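You operate a simulated robot arm through the tools that you are given. There is no shell and no other tool.

Carry out the task below with a simulated robot arm. There is one attempt and no reset: what you move stays moved.

## Task
Grease the three points by the chart with the red grease pump.
Fine: the winder is locked off. Each gets just the strokes on its line; pump back in its cup.

It is judged by the outcome, as a careful person would: the job done as asked, and still so three seconds after it is handed in. It fails if anything else is knocked over, pushed out of place, dropped, spilled or broken.

## Robot
A 7-joint arm with a two-finger parallel gripper, fixed in place. Base frame: the origin is on the floor under the middle of its stand, x ahead of it, y to its left, z up. Readings come in mm, rad, newtons and seconds.
It reaches about 1247 mm from its shoulder. Its first joint turns from -2.304 to 2.304 rad. Payload 3.91 kg.
The tool frame sits at the grasp point between the pads (the TCP): z along the fingers, y along the line on which they close. The tips reach 30 mm beyond it. The gripper opens to 110 mm. The fingers are 20 mm wide and 10 mm thick; the gripper's body (48 by 112 mm) begins 55 mm behind the TCP.
Orientation is that of the tool frame in the base frame, as [roll, pitch, yaw] about the fixed x, y, z axes, in that order (R = Rz(yaw) Ry(pitch) Rx(roll)). With the fingers straight down and closing along the base's y, the tool's x points along the base's -x, its y along +y and its z along -z.

## Interface
- The arm moves only by the tool step_arm. Its argument "moves" is a list of rows, each a list of 7 numbers: the shift along the base's x, y, z in cm, then the turn, a rotation vector about the base's x, y, z in degrees, then the gripper command, from -1 (fully open) to 1 (shut), values between in proportion. In form: [[x, y, z, wx, wy, wz, gripper], ...]. A call has 1 to 20 rows; each row is the pose to reach, as a shift and turn from the pose commanded when the call began. Each row takes 0.2 s and may step no farther than 50 mm and 0.15 rad from the row before; otherwise, or with a gripper value out of range, the whole call is refused. Where a pose cannot be reached the arm comes as near as it can. A force on the tool above 40 N (or 10 N above the force at the start of the call, whichever is more), or a blocked arm, ends the call early, and 0.2 s more pass. Each finger travels about 108 mm/s and halts on what it meets, pressing with about 32 N; the grip force reading is that of the motor and also rises with nothing between the fingers. The clock runs only during rows and for 0.2 s after the last one: add rows that repeat a pose to give the fingers time. It gives the time, the measured TCP pose, the force on the tool (base axes), the opening and the grip force at its end, in the units of the frame above (readings bear some noise), with the torque about the TCP (base axes, N m) and any sound that the robot's microphone picked up.
- Cameras (640 x 400 px; columns grow to the right, rows downward): "scene" is fixed at [49.7, 649.9, 1625.2]; the picture's right is [-0.63, -0.78, 0.00], its down [-0.40, 0.33, -0.85] and it looks along [0.66, -0.54, -0.52] (base axes); focal length 352 px, centre (320, 200). "wrist" rides on the gripper at [72, 17, -103] in the tool frame; the picture's right is [-0.23, 0.97, 0.00], its down [-0.76, -0.18, -0.62] and it looks along [-0.61, -0.14, 0.78] (tool axes); focal length 222 px, centre (320, 200). There is no depth. A picture from a camera that has moved, and an enlarged one, comes with that camera's place and axes in the base frame and with its lens.
- grab_frame(camera): a new picture of that camera. It takes no simulated time.
- close_up(camera, box): a new picture of the part [left, top, right, bottom] of that camera's present view, enlarged. It takes no simulated time.
- close_job(): hands the job in; it is judged then, once.

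Nothing tells you positions but the pictures and the camera data. Unless the task says otherwise, let go and move clear before handing in.

The tools are called after "Request:" as name(argument=value, ...) on one line, values as JSON. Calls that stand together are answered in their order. step_arm: Moves the arm, as the interface text tells. Its arguments: {"type":"object","properties":{"moves":{"type":"array"}},"required":["moves"]} The other tools are called the same way: grab_frame (camera) takes a picture; close_up (camera, box) takes an enlarged picture of a part of a camera's view; close_job () hands the job in.

At the start:

```text
time: 0.0
ee_pos: [590.6, 53.8, 1191.7]
tool_rot: [-3.141, -0.001, 3.14]
force: [0.4, -0.3, -0.5]
wrist_torque: [0.02, -0.01, -0.01]
finger_gap: 109.9
grip_force: 0.2
```

scene: 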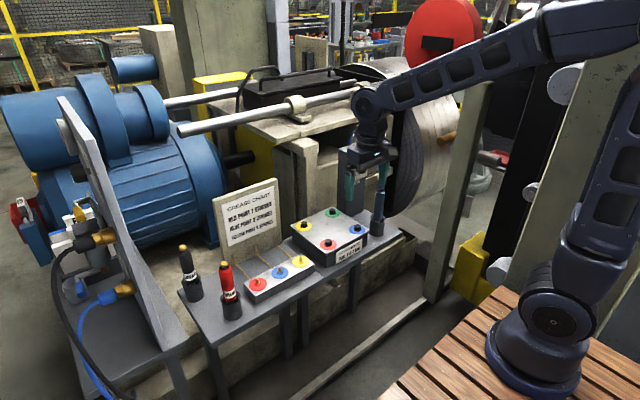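
wrist: 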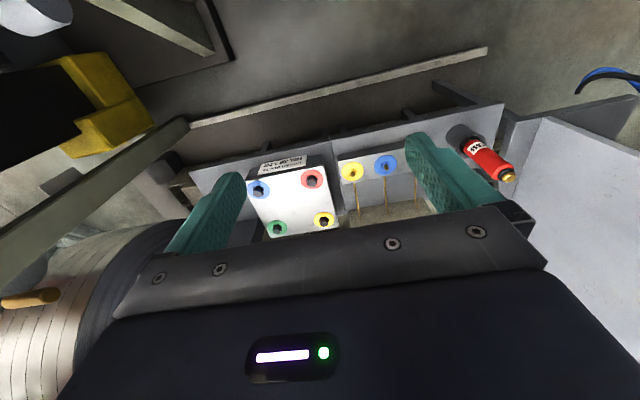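

I see a bench with a grease chart, a red and a black grease pump in cups, a block with three coloured points, and a second box with four coloured points. I'll look closer at the chart, labels and pumps before moving.

Request:
close_up(camera="scene", box=[205, 170, 295, 260])

Request:
close_up(camera="scene", box=[165, 230, 325, 330])

Request:
close_up(camera="scene", box=[280, 190, 400, 270])

Request:
close_up(camera="wrist", box=[230, 120, 540, 250])

```text
4.44 times, centred on (250, 215) of scene
camera zoom: at [49.7, 649.9, 1625.2], right [-0.63, -0.78, 0.0], down [-0.4, 0.33, -0.85], along [0.66, -0.54, -0.52], focal length 1566 px, centre (631, 133)
```

zoom: 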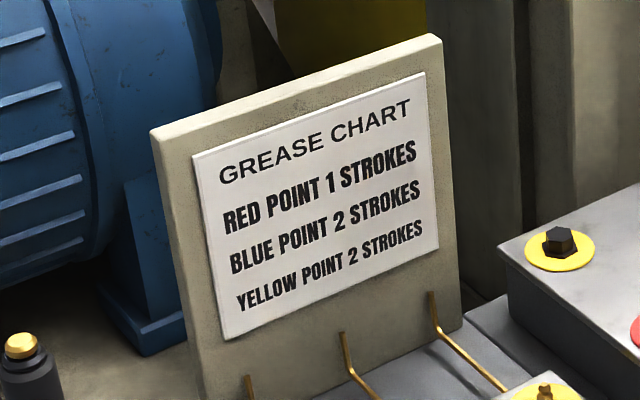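

```text
4.00 times, centred on (245, 280) of scene
camera zoom: at [49.7, 649.9, 1625.2], right [-0.63, -0.78, 0.0], down [-0.4, 0.33, -0.85], along [0.66, -0.54, -0.52], focal length 1409 px, centre (620, -120)
```

zoom: 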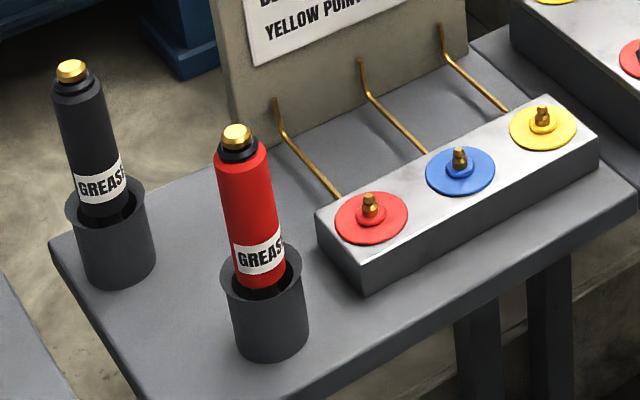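

```text
5.00 times, centred on (340, 230) of scene
camera zoom: at [49.7, 649.9, 1625.2], right [-0.63, -0.78, 0.0], down [-0.4, 0.33, -0.85], along [0.66, -0.54, -0.52], focal length 1761 px, centre (220, 50)
```

zoom: 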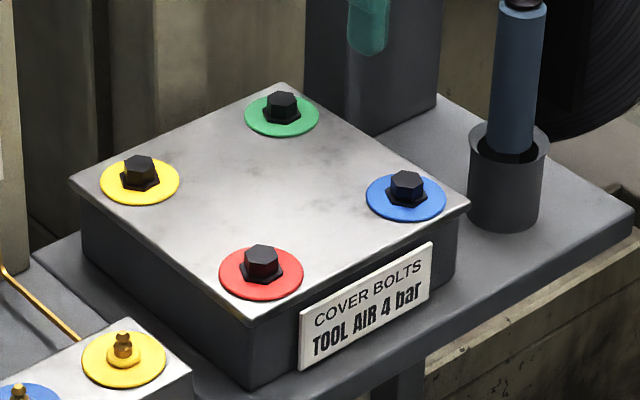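

```text
2.06 times, centred on (385, 185) of wrist
camera zoom: at [518.0, 69.9, 1294.4], right [0.23, 0.97, 0.0], down [0.76, -0.18, 0.62], along [0.61, -0.14, -0.78], focal length 459 px, centre (186, 231)
```

zoom: 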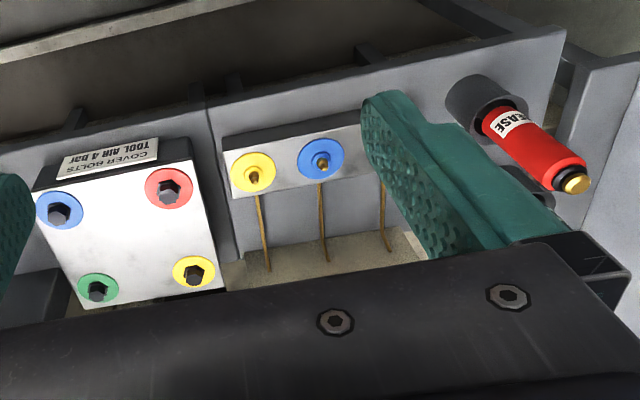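

The chart reads red 1, blue 2, yellow 2. The red pump stands in its cup at about (834, 376), with its top near z 930. The three greasing fittings are in a row at x≈870, z≈767. I'll move the arm high above the pump to get better views.

Request:
step_arm(moves=[[2, 4, 0, 0, 0, 0, -1], [4, 8, 0, 0, 0, 0, -1], [6, 12, 0, 0, 0, 0, -1], [8, 16, -1, 0, 0, 0, -1], [10, 20, -3, 0, 0, 0, -1], [12, 24, -5, 0, 0, 0, -1], [14, 27, -7, 0, 0, 0, -1], [15, 29, -8, 0, 0, 0, -1], [15, 29, -8, 0, 0, 0, -1]])

Request:
grab_frame(camera="wrist")

Request:
grab_frame(camera="scene")

```text
time: 2.0
ee_pos: [741.5, 344.9, 1111.7]
tool_rot: [3.141, 0.001, -3.141]
force: [0.9, -0.6, 0.6]
wrist_torque: [0.03, 0.06, -0.01]
finger_gap: 109.7
grip_force: 0.0
```

```text
taken
camera wrist: at [668.2, 359.8, 1214.2], right [0.23, 0.97, 0.0], down [0.76, -0.18, 0.62], along [0.61, -0.14, -0.78], focal length 222 px, centre (320, 200)
```

wrist: 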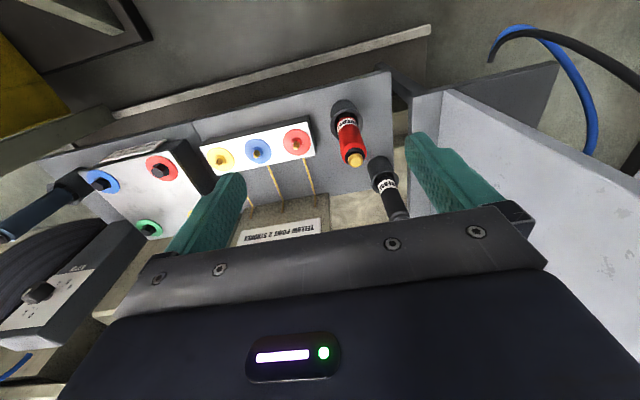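

```text
taken
```

scene: 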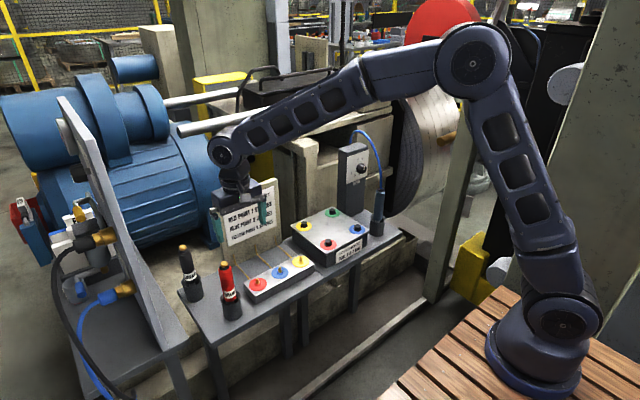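

The arm is above the bench now. I'll zoom in on the pumps, the fittings and the side panel to triangulate them more accurately.

Request:
close_up(camera="wrist", box=[320, 70, 480, 170])

Request:
close_up(camera="wrist", box=[190, 100, 350, 200])

Request:
close_up(camera="scene", box=[165, 180, 325, 280])

Request:
close_up(camera="scene", box=[165, 230, 261, 290])

```text
4.00 times, centred on (400, 120) of wrist
camera zoom: at [668.2, 359.8, 1214.2], right [0.23, 0.97, 0.0], down [0.76, -0.18, 0.62], along [0.61, -0.14, -0.78], focal length 888 px, centre (0, 520)
```

zoom: 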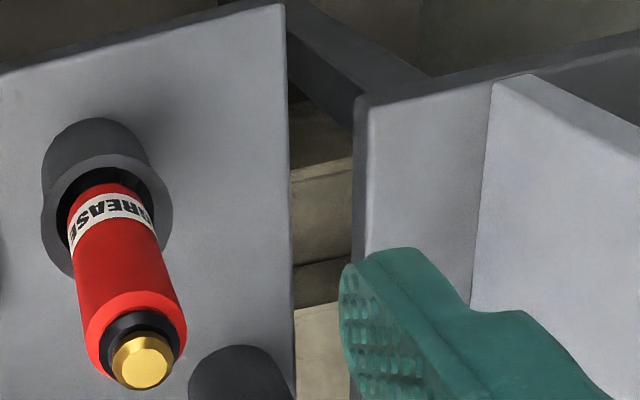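

```text
4.00 times, centred on (270, 150) of wrist
camera zoom: at [668.2, 359.8, 1214.2], right [0.23, 0.97, 0.0], down [0.76, -0.18, 0.62], along [0.61, -0.14, -0.78], focal length 888 px, centre (520, 400)
```

zoom: 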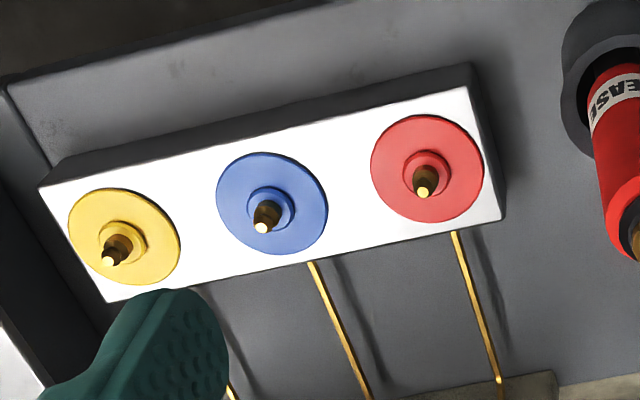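

```text
4.00 times, centred on (245, 230) of scene
camera zoom: at [49.7, 649.9, 1625.2], right [-0.63, -0.78, 0.0], down [-0.4, 0.33, -0.85], along [0.66, -0.54, -0.52], focal length 1409 px, centre (620, 80)
```

zoom: 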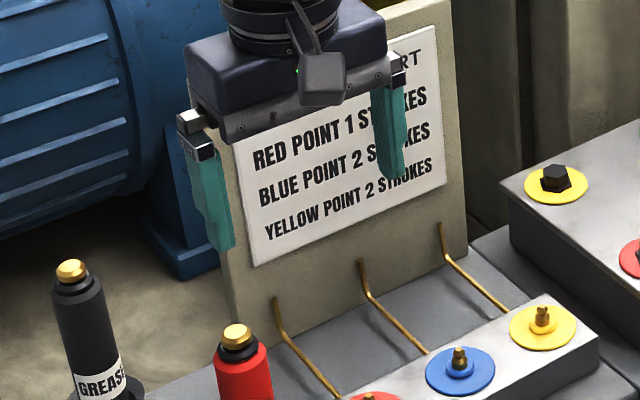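

```text
6.67 times, centred on (213, 260) of scene
camera zoom: at [49.7, 649.9, 1625.2], right [-0.63, -0.78, 0.0], down [-0.4, 0.33, -0.85], along [0.66, -0.54, -0.52], focal length 2348 px, centre (1033, -200)
```

zoom: 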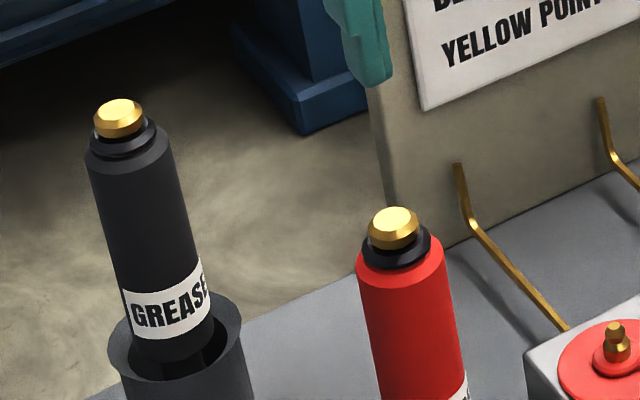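

Combining the views, the pump axis is at about (831, 374) with its top near z 930. The fitting tips are at about (858, 263/171.5/78, 778). I'll move over the pump, staying well above it, to check alignment.

Request:
step_arm(moves=[[3, 1, -2, 0, 0, 0, -1], [6, 2, -4, 0, 0, 0, -1], [9, 3, -6, 0, 0, 0, -1], [9, 3, -8, 0, 0, 0, -1], [9, 3, -10, 0, 0, 0, -1], [9, 3, -10, 0, 0, 0, -1]])

Request:
grab_frame(camera="wrist")

Request:
close_up(camera="scene", box=[165, 200, 325, 300])

```text
time: 3.4
ee_pos: [830.9, 373.2, 1012.0]
tool_rot: [3.141, 0.0, -3.141]
force: [0.6, -0.2, -0.3]
wrist_torque: [-0.01, -0.02, 0.0]
finger_gap: 109.8
grip_force: 0.1
```

```text
taken
camera wrist: at [757.7, 389.3, 1113.9], right [0.23, 0.97, 0.0], down [0.76, -0.18, 0.62], along [0.61, -0.14, -0.78], focal length 222 px, centre (320, 200)
```

wrist: 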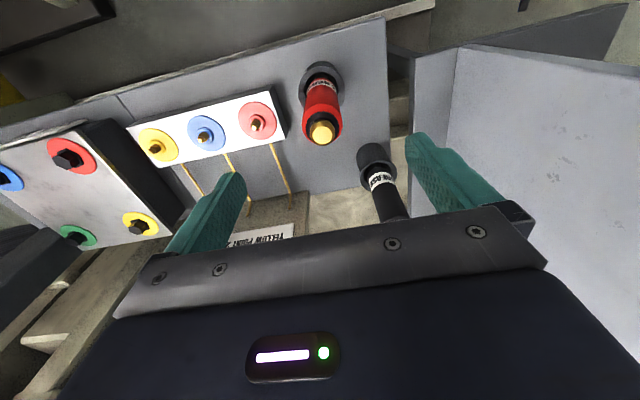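

```text
4.00 times, centred on (245, 250) of scene
camera zoom: at [49.7, 649.9, 1625.2], right [-0.63, -0.78, 0.0], down [-0.4, 0.33, -0.85], along [0.66, -0.54, -0.52], focal length 1409 px, centre (620, 0)
```

zoom: 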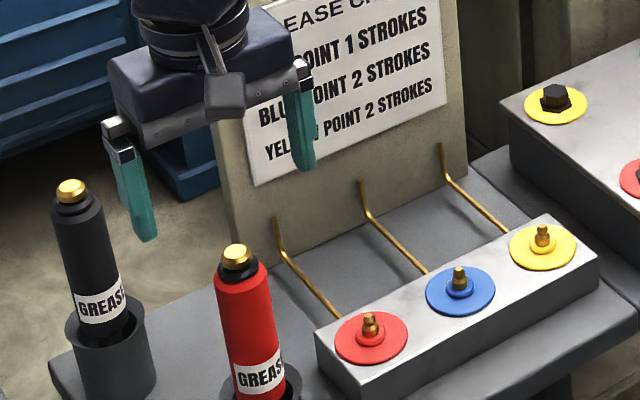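

The gripper is centred over the pump within a couple of millimetres. I'll descend with the fingers open on either side, stopping with the TCP at about z 888 so the pump top stays clear of the palm.

Request:
step_arm(moves=[[0, 0, -3, 0, 0, 0, -1], [0, 0, -6, 0, 0, 0, -1], [0, 0, -8, 0, 0, 0, -1], [0, 0, -10, 0, 0, 0, -1], [0, 0, -11.5, 0, 0, 0, -1], [0, 0, -12.3, 0, 0, 0, -1], [0, 0, -12.3, 0, 0, 0, -1]])

Request:
grab_frame(camera="wrist")

Request:
close_up(camera="scene", box=[165, 220, 325, 320])

```text
time: 5.0
ee_pos: [830.3, 372.9, 889.6]
tool_rot: [3.14, 0.001, 3.141]
force: [-0.5, 0.3, 0.9]
wrist_torque: [-0.02, 0.01, 0.0]
finger_gap: 109.9
grip_force: 0.0
```

```text
taken
camera wrist: at [758.0, 389.8, 991.2], right [0.23, 0.97, 0.0], down [0.76, -0.18, 0.62], along [0.61, -0.14, -0.78], focal length 222 px, centre (320, 200)
```

wrist: 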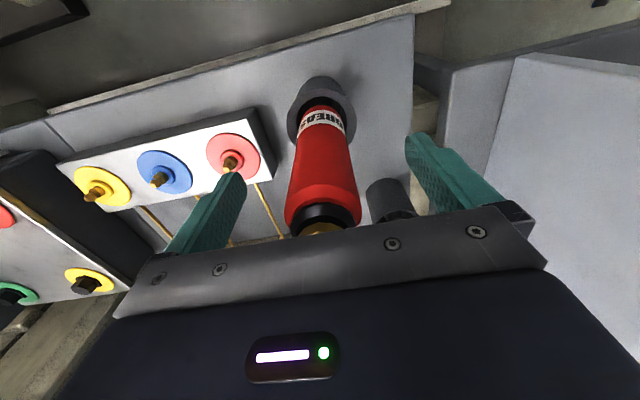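

```text
4.00 times, centred on (245, 270) of scene
camera zoom: at [49.7, 649.9, 1625.2], right [-0.63, -0.78, 0.0], down [-0.4, 0.33, -0.85], along [0.66, -0.54, -0.52], focal length 1409 px, centre (620, -80)
```

zoom: 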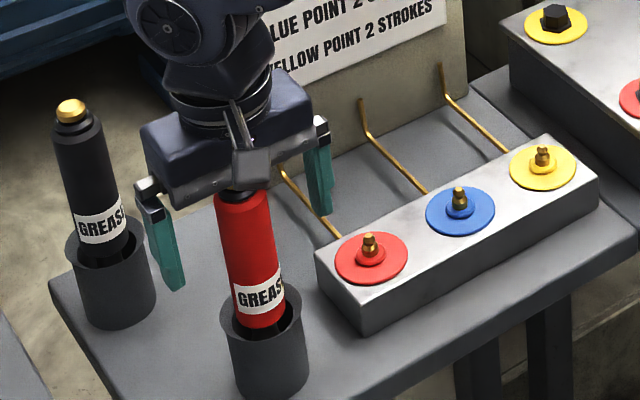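

The pump is centred between the pads with its top below the palm. I'll close the gripper.

Request:
step_arm(moves=[[0, 0, 0, 0, 0, 0, 0], [0, 0, 0, 0, 0, 0, 1], [0, 0, 0, 0, 0, 0, 1], [0, 0, 0, 0, 0, 0, 1], [0, 0, 0, 0, 0, 0, 1]])

Request:
grab_frame(camera="wrist")

Request:
close_up(camera="scene", box=[165, 220, 325, 320])

```text
time: 6.2
ee_pos: [830.1, 374.6, 889.4]
tool_rot: [-3.142, 0.0, 3.14]
force: [0.1, 3.5, 1.2]
wrist_torque: [0.55, -0.02, -0.01]
finger_gap: 37.8
grip_force: 31.5
```

```text
taken
camera wrist: at [758.0, 389.9, 991.4], right [0.23, 0.97, 0.0], down [0.76, -0.18, 0.62], along [0.61, -0.14, -0.78], focal length 222 px, centre (320, 200)
```

wrist: 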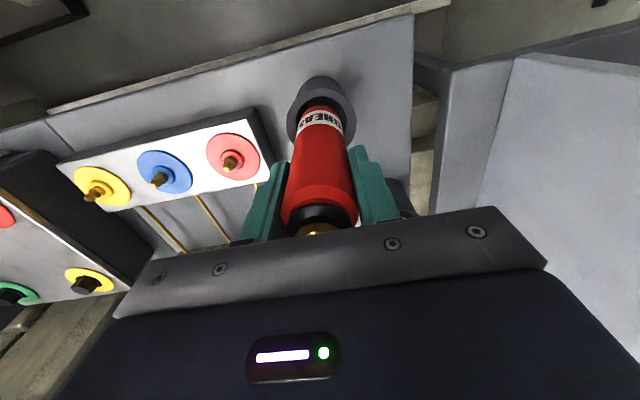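

```text
4.00 times, centred on (245, 270) of scene
camera zoom: at [49.7, 649.9, 1625.2], right [-0.63, -0.78, 0.0], down [-0.4, 0.33, -0.85], along [0.66, -0.54, -0.52], focal length 1409 px, centre (620, -80)
```

zoom: 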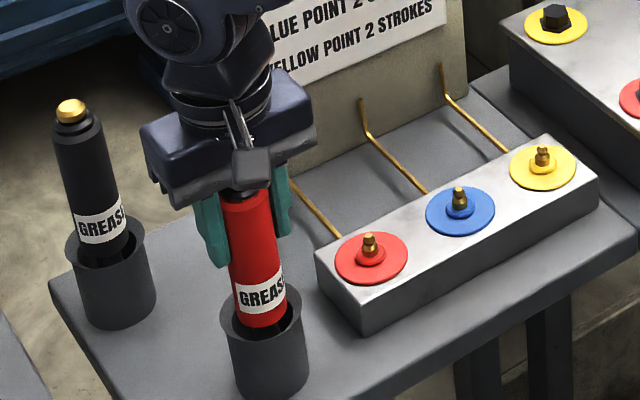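

The pump is gripped at about 38 mm. I'll lift it straight up slowly and look at its lower end.

Request:
step_arm(moves=[[0, 0, 0.5, 0, 0, 0, 1], [0, 0, 1.5, 0, 0, 0, 1], [0, 0, 3, 0, 0, 0, 1], [0, 0, 5, 0, 0, 0, 1], [0, 0, 7, 0, 0, 0, 1], [0, 0, 9, 0, 0, 0, 1], [0, 0, 11, 0, 0, 0, 1], [0, 0, 13, 0, 0, 0, 1], [0, 0, 15, 0, 0, 0, 1], [0, 0, 15, 0, 0, 0, 1]])

Request:
grab_frame(camera="wrist")

Request:
close_up(camera="scene", box=[165, 200, 325, 300])

```text
time: 8.4
ee_pos: [832.1, 374.6, 1039.9]
tool_rot: [3.14, 0.0, -3.141]
force: [0.9, 0.6, -5.8]
wrist_torque: [0.01, 0.0, -0.02]
finger_gap: 38.0
grip_force: 32.2
```

```text
taken
camera wrist: at [758.4, 390.7, 1141.5], right [0.23, 0.97, 0.0], down [0.76, -0.18, 0.62], along [0.61, -0.14, -0.78], focal length 222 px, centre (320, 200)
```

wrist: 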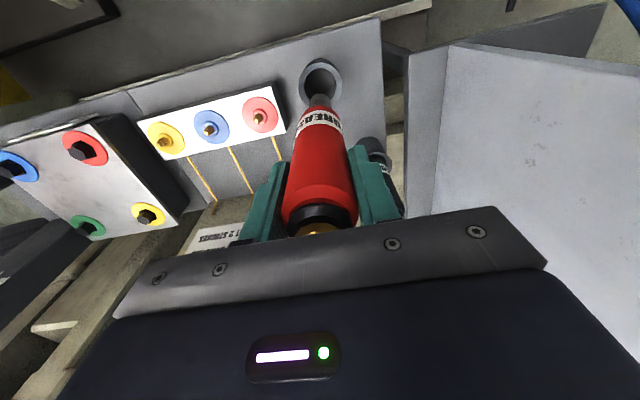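

```text
4.00 times, centred on (245, 250) of scene
camera zoom: at [49.7, 649.9, 1625.2], right [-0.63, -0.78, 0.0], down [-0.4, 0.33, -0.85], along [0.66, -0.54, -0.52], focal length 1409 px, centre (620, 0)
```

zoom: 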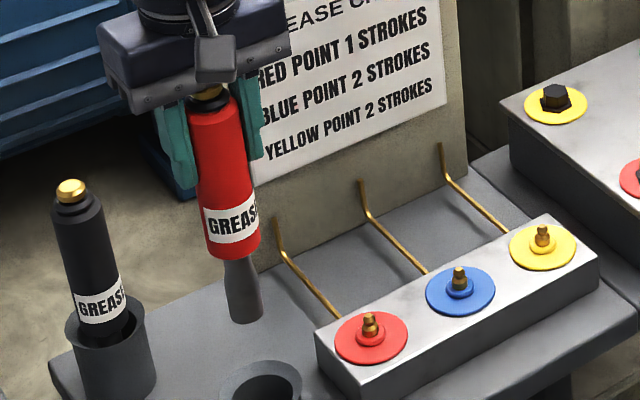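

The pump is free, gripped upright, with a grey nozzle at the bottom about 160 mm below the TCP. I'll zoom in on the nozzle, the fittings and the gold cap.

Request:
close_up(camera="scene", box=[200, 230, 248, 290])

Request:
close_up(camera="scene", box=[240, 245, 320, 295])

Request:
close_up(camera="wrist", box=[240, 50, 400, 150])

Request:
close_up(camera="wrist", box=[260, 170, 380, 245])

```text
6.67 times, centred on (224, 260) of scene
camera zoom: at [49.7, 649.9, 1625.2], right [-0.63, -0.78, 0.0], down [-0.4, 0.33, -0.85], along [0.66, -0.54, -0.52], focal length 2348 px, centre (960, -200)
```

zoom: 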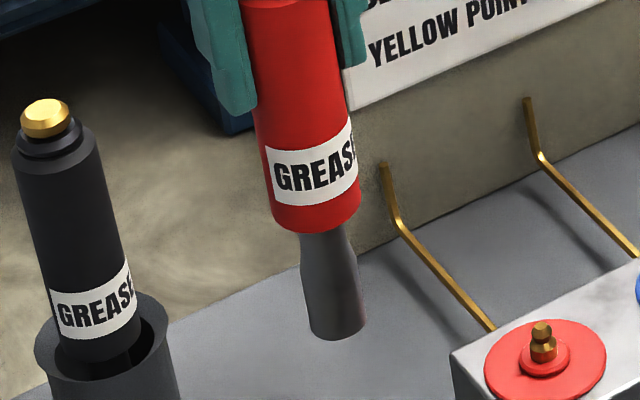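

```text
8.00 times, centred on (280, 270) of scene
camera zoom: at [49.7, 649.9, 1625.2], right [-0.63, -0.78, 0.0], down [-0.4, 0.33, -0.85], along [0.66, -0.54, -0.52], focal length 2818 px, centre (640, -360)
```

zoom: 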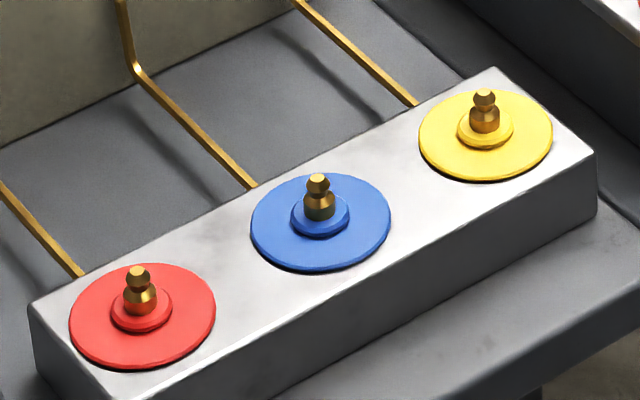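

```text
4.00 times, centred on (320, 100) of wrist
camera zoom: at [758.4, 390.7, 1141.5], right [0.23, 0.97, 0.0], down [0.76, -0.18, 0.62], along [0.61, -0.14, -0.78], focal length 888 px, centre (320, 600)
```

zoom: 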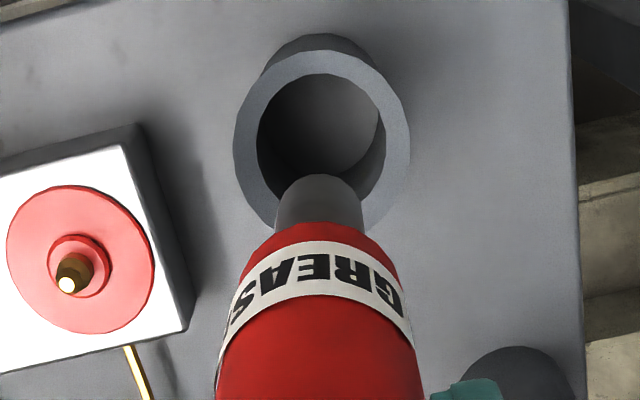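

```text
5.33 times, centred on (320, 208) of wrist
camera zoom: at [758.4, 390.7, 1141.5], right [0.23, 0.97, 0.0], down [0.76, -0.18, 0.62], along [0.61, -0.14, -0.78], focal length 1185 px, centre (320, 160)
```

zoom: 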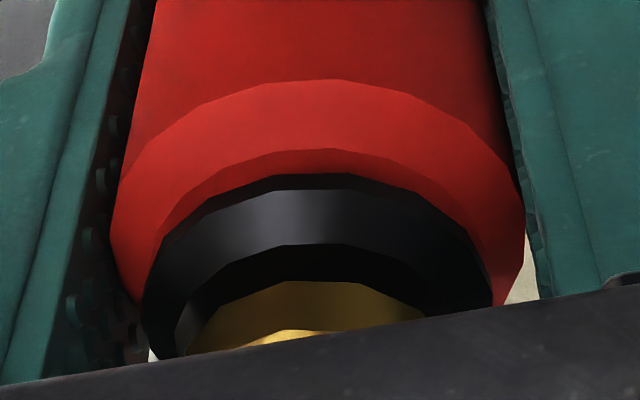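

The nozzle is about 24 mm across and hollow, so it should seat over the gold nipples. I'll move above the red point with a clear gap and check alignment from both cameras.

Request:
step_arm(moves=[[0.5, -2, 0, 0, 0, 0, 1], [1, -4.5, 0, 0, 0, 0, 1], [1.5, -7, 0, 0, 0, 0, 1], [2, -9.5, -1, 0, 0, 0, 1], [2.4, -11, -2.5, 0, 0, 0, 1], [2.4, -11, -4, 0, 0, 0, 1], [2.4, -11, -4, 0, 0, 0, 1]])

Request:
close_up(camera="wrist", box=[240, 50, 400, 150])

Request:
close_up(camera="scene", box=[216, 240, 312, 300])

Request:
grab_frame(camera="scene")

```text
time: 10.0
ee_pos: [854.9, 264.4, 1000.4]
tool_rot: [-3.141, 0.0, 3.141]
force: [-0.7, -1.2, -4.4]
wrist_torque: [-0.01, 0.05, 0.02]
finger_gap: 37.7
grip_force: 31.8
```

```text
4.00 times, centred on (320, 100) of wrist
camera zoom: at [781.3, 280.2, 1102.3], right [0.23, 0.97, 0.0], down [0.76, -0.18, 0.62], along [0.61, -0.14, -0.78], focal length 888 px, centre (320, 600)
```

zoom: 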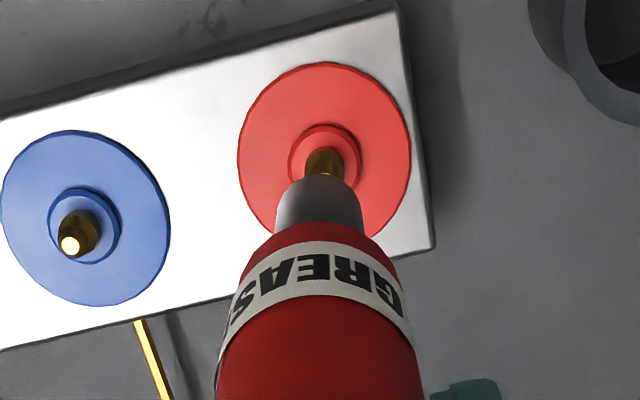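

```text
6.67 times, centred on (264, 270) of scene
camera zoom: at [49.7, 649.9, 1625.2], right [-0.63, -0.78, 0.0], down [-0.4, 0.33, -0.85], along [0.66, -0.54, -0.52], focal length 2348 px, centre (693, -267)
```

zoom: 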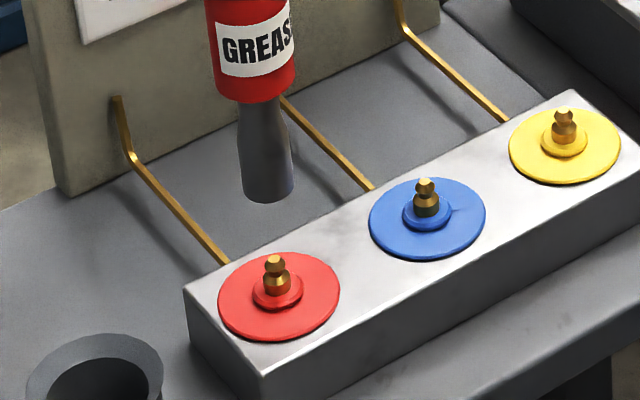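

```text
taken
```

scene: 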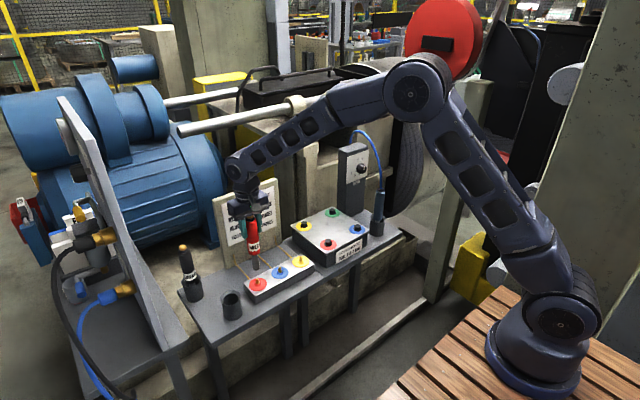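

The nozzle is nearly over the red point; the two views suggest a correction of about +1 mm in x and +1.5 mm in y. I'll apply that and lower until just above the nipple, then check again.

Request:
step_arm(moves=[[0.05, 0.15, -1, 0, 0, 0, 1], [0.05, 0.15, -2, 0, 0, 0, 1], [0.05, 0.15, -3, 0, 0, 0, 1], [0.05, 0.15, -3, 0, 0, 0, 1]])

Request:
close_up(camera="scene", box=[240, 265, 280, 290])

Request:
close_up(camera="wrist", box=[280, 75, 360, 125])

```text
time: 11.0
ee_pos: [854.4, 265.0, 968.1]
tool_rot: [3.141, 0.0, 3.141]
force: [0.5, -0.1, -5.4]
wrist_torque: [-0.02, -0.03, -0.01]
finger_gap: 37.6
grip_force: 32.2
```

```text
16.00 times, centred on (260, 278) of scene
camera zoom: at [49.7, 649.9, 1625.2], right [-0.63, -0.78, 0.0], down [-0.4, 0.33, -0.85], along [0.66, -0.54, -0.52], focal length 5636 px, centre (1280, -1040)
```

zoom: 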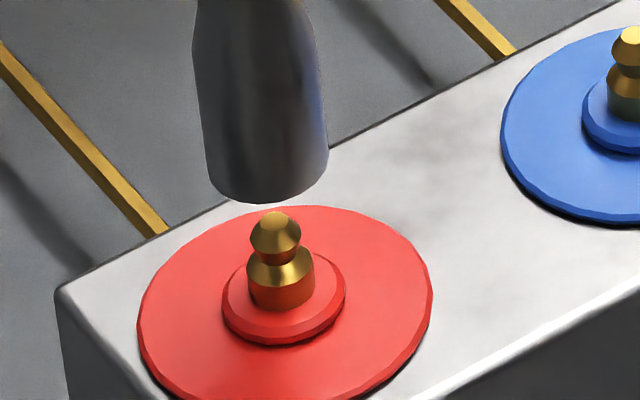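

```text
8.00 times, centred on (320, 100) of wrist
camera zoom: at [782.0, 281.4, 1070.9], right [0.23, 0.97, 0.0], down [0.76, -0.18, 0.62], along [0.61, -0.14, -0.78], focal length 1777 px, centre (320, 1000)
```

zoom: 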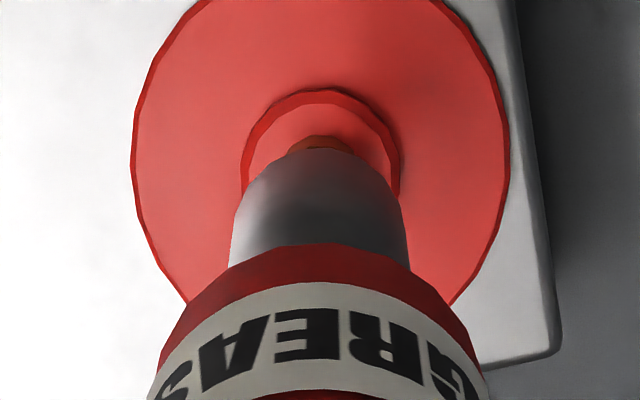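

The nozzle is now aligned with the red nipple in both views, with about 14 mm between the nozzle mouth and the nipple tip. I'll lower in small steps, watching force and sound.

Request:
step_arm(moves=[[0, 0, -0.4, 0, 0, 0, 1], [0, 0, -0.8, 0, 0, 0, 1], [0, 0, -1.2, 0, 0, 0, 1], [0, 0, -1.5, 0, 0, 0, 1], [0, 0, -1.5, 0, 0, 0, 1]])

Request:
close_up(camera="scene", box=[240, 265, 280, 290])

Request:
close_up(camera="wrist", box=[280, 75, 360, 125])

```text
time: 12.2
ee_pos: [855.1, 264.8, 953.5]
tool_rot: [3.142, -0.001, -3.142]
force: [0.2, 0.8, -4.1]
wrist_torque: [0.0, 0.01, 0.01]
finger_gap: 37.8
grip_force: 32.1
```

```text
16.00 times, centred on (260, 278) of scene
camera zoom: at [49.7, 649.9, 1625.2], right [-0.63, -0.78, 0.0], down [-0.4, 0.33, -0.85], along [0.66, -0.54, -0.52], focal length 5636 px, centre (1280, -1040)
```

zoom: 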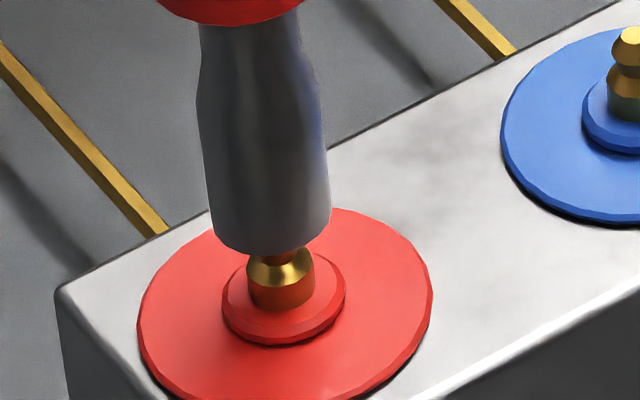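

```text
8.00 times, centred on (320, 100) of wrist
camera zoom: at [782.8, 281.8, 1056.1], right [0.23, 0.97, 0.0], down [0.76, -0.18, 0.62], along [0.61, -0.14, -0.78], focal length 1777 px, centre (320, 1000)
```

zoom: 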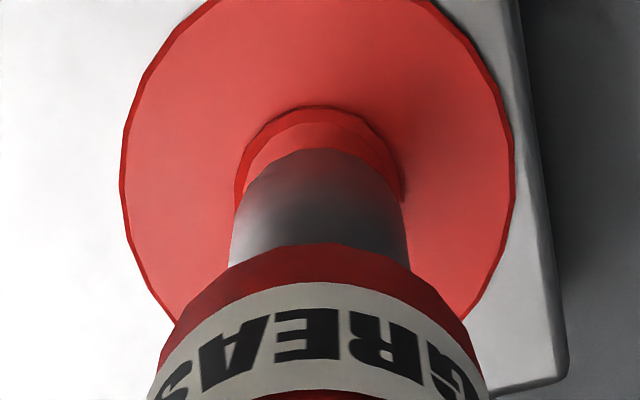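

The mouth is about level with the nipple tip and there's no contact force yet. I'll continue down in 2 mm steps.

Request:
step_arm(moves=[[0, 0, -0.1, 0, 0, 0, 1], [0, 0, -0.2, 0, 0, 0, 1], [0, 0, -0.3, 0, 0, 0, 1], [0, 0, -0.4, 0, 0, 0, 1], [0, 0, -0.4, 0, 0, 0, 1]])

Request:
close_up(camera="scene", box=[240, 265, 280, 290])

```text
time: 13.4
ee_pos: [856.1, 265.0, 949.9]
tool_rot: [-3.141, 0.0, -3.142]
force: [0.1, -0.1, -4.6]
wrist_torque: [0.01, -0.02, 0.01]
finger_gap: 38.0
grip_force: 32.3
```

```text
16.00 times, centred on (260, 278) of scene
camera zoom: at [49.7, 649.9, 1625.2], right [-0.63, -0.78, 0.0], down [-0.4, 0.33, -0.85], along [0.66, -0.54, -0.52], focal length 5636 px, centre (1280, -1040)
```

zoom: 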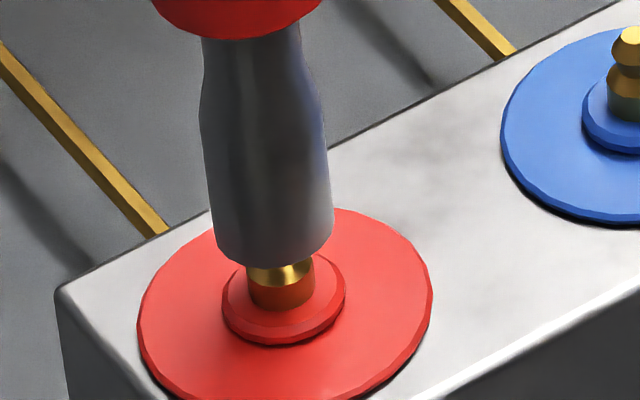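

Still no contact force, so the nipple is entering the hollow nozzle. I'll continue in small steps.

Request:
step_arm(moves=[[0, 0, -0.1, 0, 0, 0, 1], [0, 0, -0.2, 0, 0, 0, 1], [0, 0, -0.3, 0, 0, 0, 1], [0, 0, -0.3, 0, 0, 0, 1]])

Request:
close_up(camera="scene", box=[240, 265, 280, 290])

```text
time: 14.4
ee_pos: [856.0, 264.4, 946.7]
tool_rot: [-3.141, 0.0, -3.14]
force: [1.5, 0.6, -4.0]
wrist_torque: [0.02, 0.02, 0.0]
finger_gap: 37.8
grip_force: 32.1
```

```text
16.00 times, centred on (260, 278) of scene
camera zoom: at [49.7, 649.9, 1625.2], right [-0.63, -0.78, 0.0], down [-0.4, 0.33, -0.85], along [0.66, -0.54, -0.52], focal length 5636 px, centre (1280, -1040)
```

zoom: 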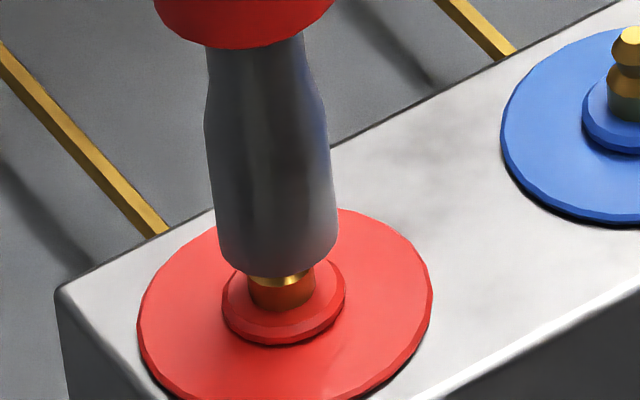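

The nozzle is about 7 mm over the nipple with still no contact. I'll keep going gently.

Request:
step_arm(moves=[[0, 0, -0.1, 0, 0, 0, 1], [0, 0, -0.2, 0, 0, 0, 1], [0, 0, -0.3, 0, 0, 0, 1], [0, 0, -0.3, 0, 0, 0, 1]])

Request:
close_up(camera="scene", box=[240, 265, 280, 290])

```text
time: 15.4
ee_pos: [854.8, 265.2, 943.2]
tool_rot: [-3.141, 0.001, -3.141]
force: [0.2, -0.4, -4.2]
wrist_torque: [0.01, 0.02, 0.04]
finger_gap: 37.7
grip_force: 31.9
```

```text
16.00 times, centred on (260, 278) of scene
camera zoom: at [49.7, 649.9, 1625.2], right [-0.63, -0.78, 0.0], down [-0.4, 0.33, -0.85], along [0.66, -0.54, -0.52], focal length 5636 px, centre (1280, -1040)
```

zoom: 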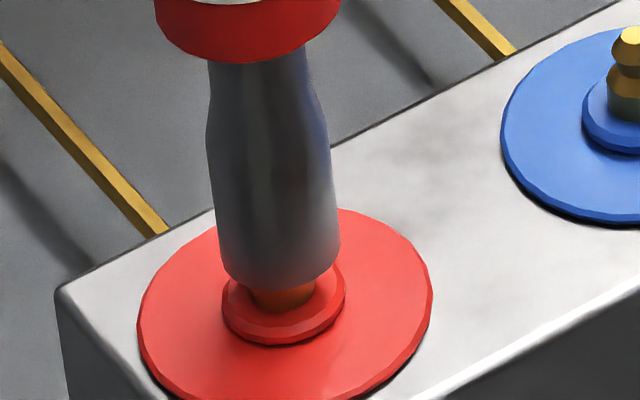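

The nozzle is about 10 mm over the nipple, with a few millimetres left to the collar. I'll continue gently.

Request:
step_arm(moves=[[0, 0, -0.1, 0, 0, 0, 1], [0, 0, -0.2, 0, 0, 0, 1], [0, 0, -0.2, 0, 0, 0, 1]])

Request:
close_up(camera="scene", box=[240, 265, 280, 290])

```text
time: 16.2
ee_pos: [855.1, 264.9, 942.1]
tool_rot: [-3.141, 0.0, 3.141]
force: [0.2, 0.4, -4.0]
wrist_torque: [0.04, 0.04, 0.02]
finger_gap: 38.0
grip_force: 32.0
```

```text
16.00 times, centred on (260, 278) of scene
camera zoom: at [49.7, 649.9, 1625.2], right [-0.63, -0.78, 0.0], down [-0.4, 0.33, -0.85], along [0.66, -0.54, -0.52], focal length 5636 px, centre (1280, -1040)
```

zoom: 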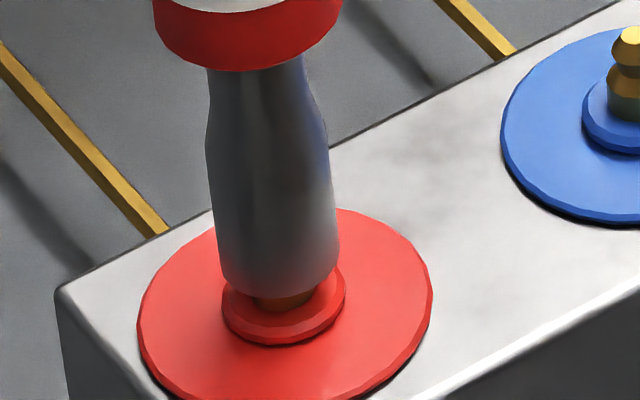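

No resistance yet. I'll continue by 1 mm steps.

Request:
step_arm(moves=[[0, 0, -0.1, 0, 0, 0, 1], [0, 0, -0.2, 0, 0, 0, 1], [0, 0, -0.2, 0, 0, 0, 1]])

Request:
close_up(camera="scene", box=[240, 265, 280, 290])

```text
time: 17.0
ee_pos: [855.3, 265.5, 939.1]
tool_rot: [-3.142, 0.0, 3.141]
force: [-0.3, -0.9, -3.4]
wrist_torque: [-0.01, -0.01, 0.02]
finger_gap: 37.8
grip_force: 32.1
```

```text
16.00 times, centred on (260, 278) of scene
camera zoom: at [49.7, 649.9, 1625.2], right [-0.63, -0.78, 0.0], down [-0.4, 0.33, -0.85], along [0.66, -0.54, -0.52], focal length 5636 px, centre (1280, -1040)
```

zoom: 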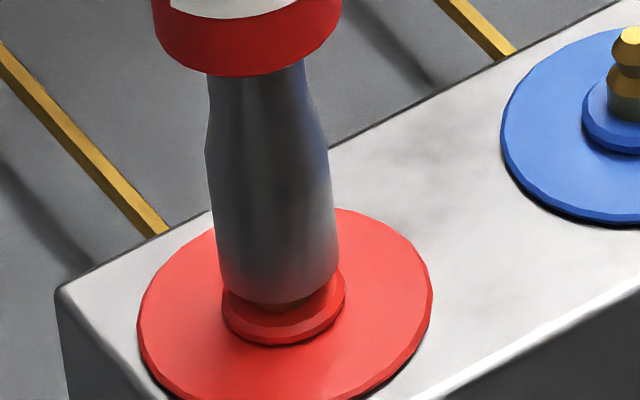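

The nozzle is close to the collar. I'll keep to 1 mm steps.

Request:
step_arm(moves=[[0, 0, -0.1, 0, 0, 0, 1], [0, 0, -0.2, 0, 0, 0, 1], [0, 0, -0.2, 0, 0, 0, 1]])

Request:
close_up(camera="scene", box=[240, 265, 280, 290])

```text
time: 17.8
ee_pos: [856.6, 265.2, 939.5]
tool_rot: [3.141, 0.003, -3.14]
force: [-5.0, -6.1, 13.2]
wrist_torque: [-0.78, 0.76, -0.01]
finger_gap: 37.6
grip_force: 31.9
```

```text
16.00 times, centred on (260, 278) of scene
camera zoom: at [49.7, 649.9, 1625.2], right [-0.63, -0.78, 0.0], down [-0.4, 0.33, -0.85], along [0.66, -0.54, -0.52], focal length 5636 px, centre (1280, -1040)
```

zoom: 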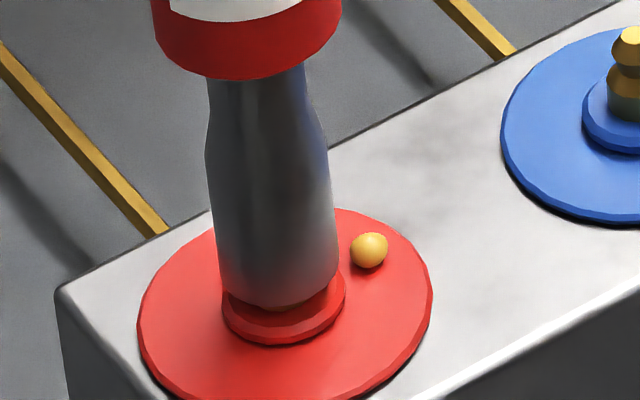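

A bead of grease has appeared on the red disc as contact force came on, which I take to be one stroke delivered. That is all red gets, so I'll lift straight off and check the count.

Request:
step_arm(moves=[[0, 0, 0.3, 0, 0, 0, 1], [0, 0, 0.8, 0, 0, 0, 1], [0, 0, 1.5, 0, 0, 0, 1], [0, 0, 2.5, 0, 0, 0, 1], [0, 0, 4, 0, 0, 0, 1], [0, 0, 6, 0, 0, 0, 1], [0, 0, 6, 0, 0, 0, 1]])

Request:
close_up(camera="scene", box=[216, 240, 312, 300])

Request:
close_up(camera="wrist", box=[240, 50, 400, 150])

Request:
grab_frame(camera="wrist")

```text
time: 19.4
ee_pos: [855.7, 265.8, 996.7]
tool_rot: [-3.142, 0.0, -3.141]
force: [0.7, 0.0, -4.6]
wrist_torque: [0.03, -0.01, 0.02]
finger_gap: 37.6
grip_force: 31.5
```

```text
6.67 times, centred on (264, 270) of scene
camera zoom: at [49.7, 649.9, 1625.2], right [-0.63, -0.78, 0.0], down [-0.4, 0.33, -0.85], along [0.66, -0.54, -0.52], focal length 2348 px, centre (693, -267)
```

zoom: 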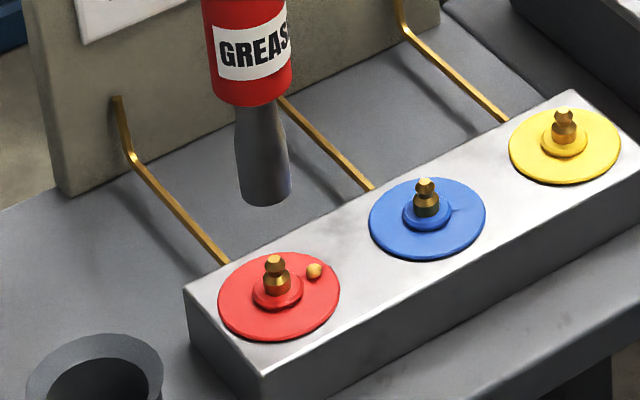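

```text
4.00 times, centred on (320, 100) of wrist
camera zoom: at [782.8, 281.2, 1099.8], right [0.23, 0.97, 0.0], down [0.76, -0.18, 0.62], along [0.61, -0.14, -0.78], focal length 888 px, centre (320, 600)
```

zoom: 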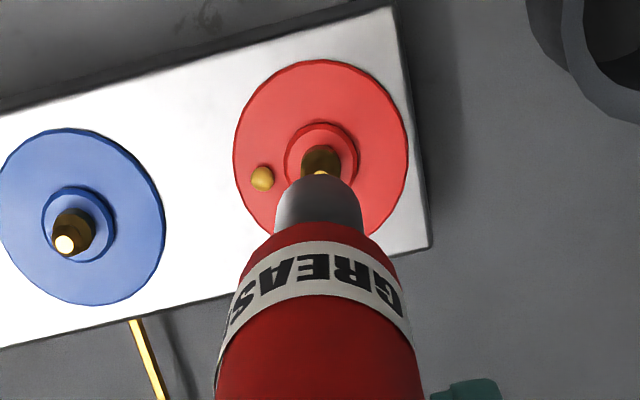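

```text
taken
camera wrist: at [782.8, 281.2, 1099.8], right [0.23, 0.97, 0.0], down [0.76, -0.18, 0.62], along [0.61, -0.14, -0.78], focal length 222 px, centre (320, 200)
```

wrist: 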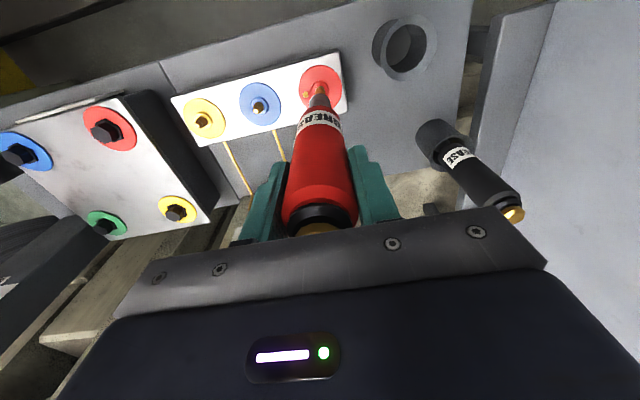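

Red has exactly one bead and the nozzle is clear. The fittings are spaced about 90 mm apart, so I'll move over the blue point and check alignment there.

Request:
step_arm(moves=[[0, -2, 0, 0, 0, 0, 1], [0, -4.5, 0, 0, 0, 0, 1], [0, -7, 0, 0, 0, 0, 1], [0, -9, 0, 0, 0, 0, 1], [0, -9, -1.5, 0, 0, 0, 1], [0, -9, -3, 0, 0, 0, 1], [0, -9, -3, 0, 0, 0, 1]])

Request:
close_up(camera="scene", box=[262, 250, 302, 275])

Request:
close_up(camera="wrist", box=[280, 75, 360, 125])

```text
time: 21.0
ee_pos: [854.8, 175.7, 969.1]
tool_rot: [-3.141, 0.0, -3.14]
force: [0.1, -0.1, -4.3]
wrist_torque: [0.02, 0.02, -0.03]
finger_gap: 37.8
grip_force: 32.7
```

```text
16.00 times, centred on (282, 262) of scene
camera zoom: at [49.7, 649.9, 1625.2], right [-0.63, -0.78, 0.0], down [-0.4, 0.33, -0.85], along [0.66, -0.54, -0.52], focal length 5636 px, centre (928, -800)
```

zoom: 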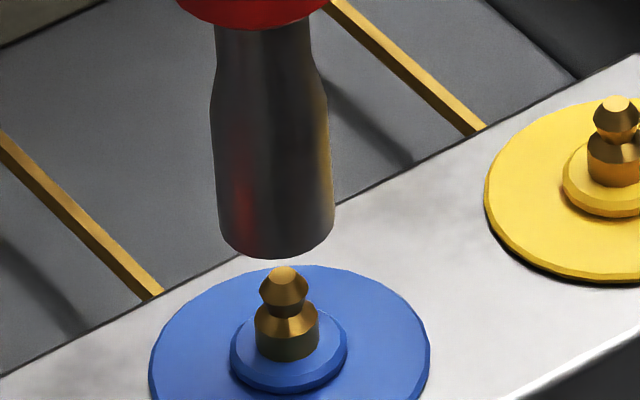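

```text
8.00 times, centred on (320, 100) of wrist
camera zoom: at [782.4, 192.2, 1070.0], right [0.23, 0.97, 0.0], down [0.76, -0.18, 0.62], along [0.61, -0.14, -0.78], focal length 1777 px, centre (320, 1000)
```

zoom: 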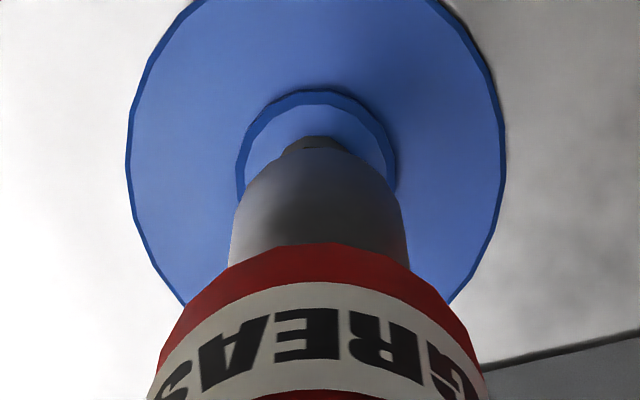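

Blue needs only about a −0.4 mm tweak in x and y. I'll apply it and lower to just above the contact height found at red (TCP about 940).

Request:
step_arm(moves=[[-0.04, -0.04, -0.7, 0, 0, 0, 1], [-0.04, -0.04, -1.4, 0, 0, 0, 1], [-0.04, -0.04, -2.0, 0, 0, 0, 1], [-0.04, -0.04, -2.4, 0, 0, 0, 1], [-0.04, -0.04, -2.7, 0, 0, 0, 1], [-0.04, -0.04, -2.7, 0, 0, 0, 1]])

Request:
close_up(camera="scene", box=[262, 250, 302, 275])

```text
time: 22.4
ee_pos: [854.9, 174.8, 941.4]
tool_rot: [-3.141, 0.0, 3.141]
force: [0.1, -1.1, -3.5]
wrist_torque: [-0.02, -0.02, 0.01]
finger_gap: 38.0
grip_force: 31.7
```

```text
16.00 times, centred on (282, 262) of scene
camera zoom: at [49.7, 649.9, 1625.2], right [-0.63, -0.78, 0.0], down [-0.4, 0.33, -0.85], along [0.66, -0.54, -0.52], focal length 5636 px, centre (928, -800)
```

zoom: 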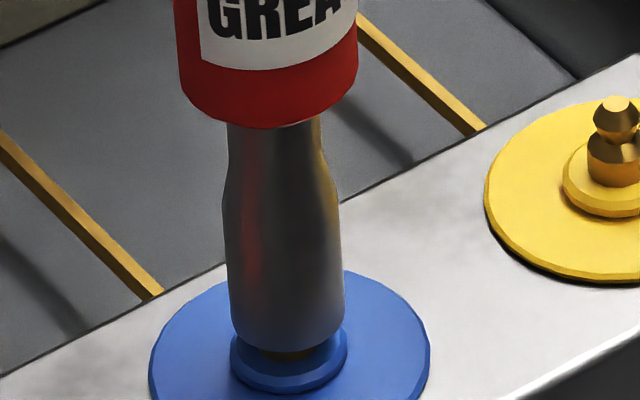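

The nozzle is seated over blue with no force yet. I'll press in the same way as at red, to TCP 937.7.

Request:
step_arm(moves=[[0, 0, -0.1, 0, 0, 0, 1], [0, 0, -0.2, 0, 0, 0, 1], [0, 0, -0.3, 0, 0, 0, 1], [0, 0, -0.3, 0, 0, 0, 1]])

Request:
close_up(camera="scene", box=[262, 250, 302, 275])

```text
time: 23.4
ee_pos: [854.9, 174.5, 938.9]
tool_rot: [-3.141, 0.001, 3.141]
force: [-5.1, -2.6, 17.8]
wrist_torque: [-0.36, 0.82, -0.01]
finger_gap: 37.9
grip_force: 31.7
```

```text
16.00 times, centred on (282, 262) of scene
camera zoom: at [49.7, 649.9, 1625.2], right [-0.63, -0.78, 0.0], down [-0.4, 0.33, -0.85], along [0.66, -0.54, -0.52], focal length 5636 px, centre (928, -800)
```

zoom: 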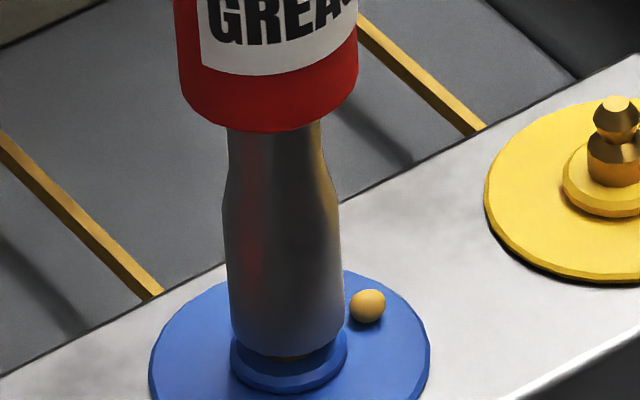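

Blue has its first bead. I'll back off to fully release the pump, then confirm the count before the second stroke.

Request:
step_arm(moves=[[0, 0, 0.3, 0, 0, 0, 1], [0, 0, 0.7, 0, 0, 0, 1], [0, 0, 1.0, 0, 0, 0, 1], [0, 0, 1.0, 0, 0, 0, 1]])

Request:
close_up(camera="scene", box=[262, 250, 302, 275])

Request:
close_up(camera="wrist", box=[280, 75, 360, 125])

```text
time: 24.4
ee_pos: [854.9, 173.9, 948.1]
tool_rot: [3.142, 0.0, -3.141]
force: [0.5, 0.3, -4.8]
wrist_torque: [-0.02, -0.01, 0.01]
finger_gap: 37.8
grip_force: 32.0
```

```text
16.00 times, centred on (282, 262) of scene
camera zoom: at [49.7, 649.9, 1625.2], right [-0.63, -0.78, 0.0], down [-0.4, 0.33, -0.85], along [0.66, -0.54, -0.52], focal length 5636 px, centre (928, -800)
```

zoom: 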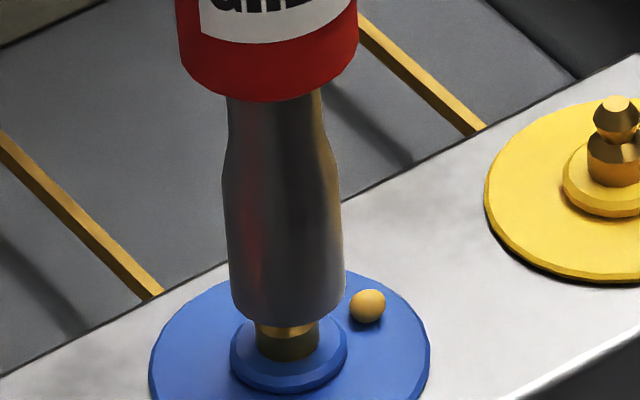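

```text
8.00 times, centred on (320, 100) of wrist
camera zoom: at [782.2, 190.8, 1050.1], right [0.23, 0.97, 0.0], down [0.76, -0.18, 0.62], along [0.61, -0.14, -0.78], focal length 1777 px, centre (320, 1000)
```

zoom: 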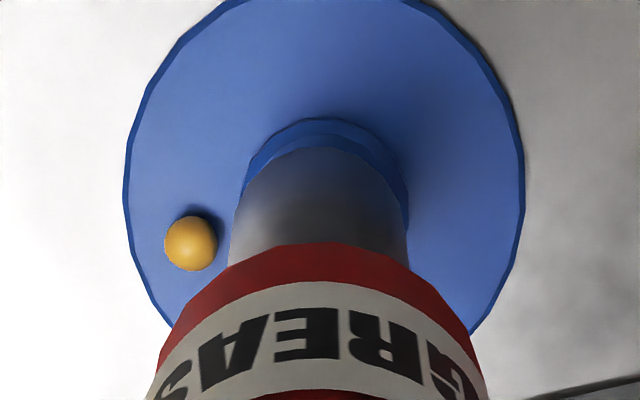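

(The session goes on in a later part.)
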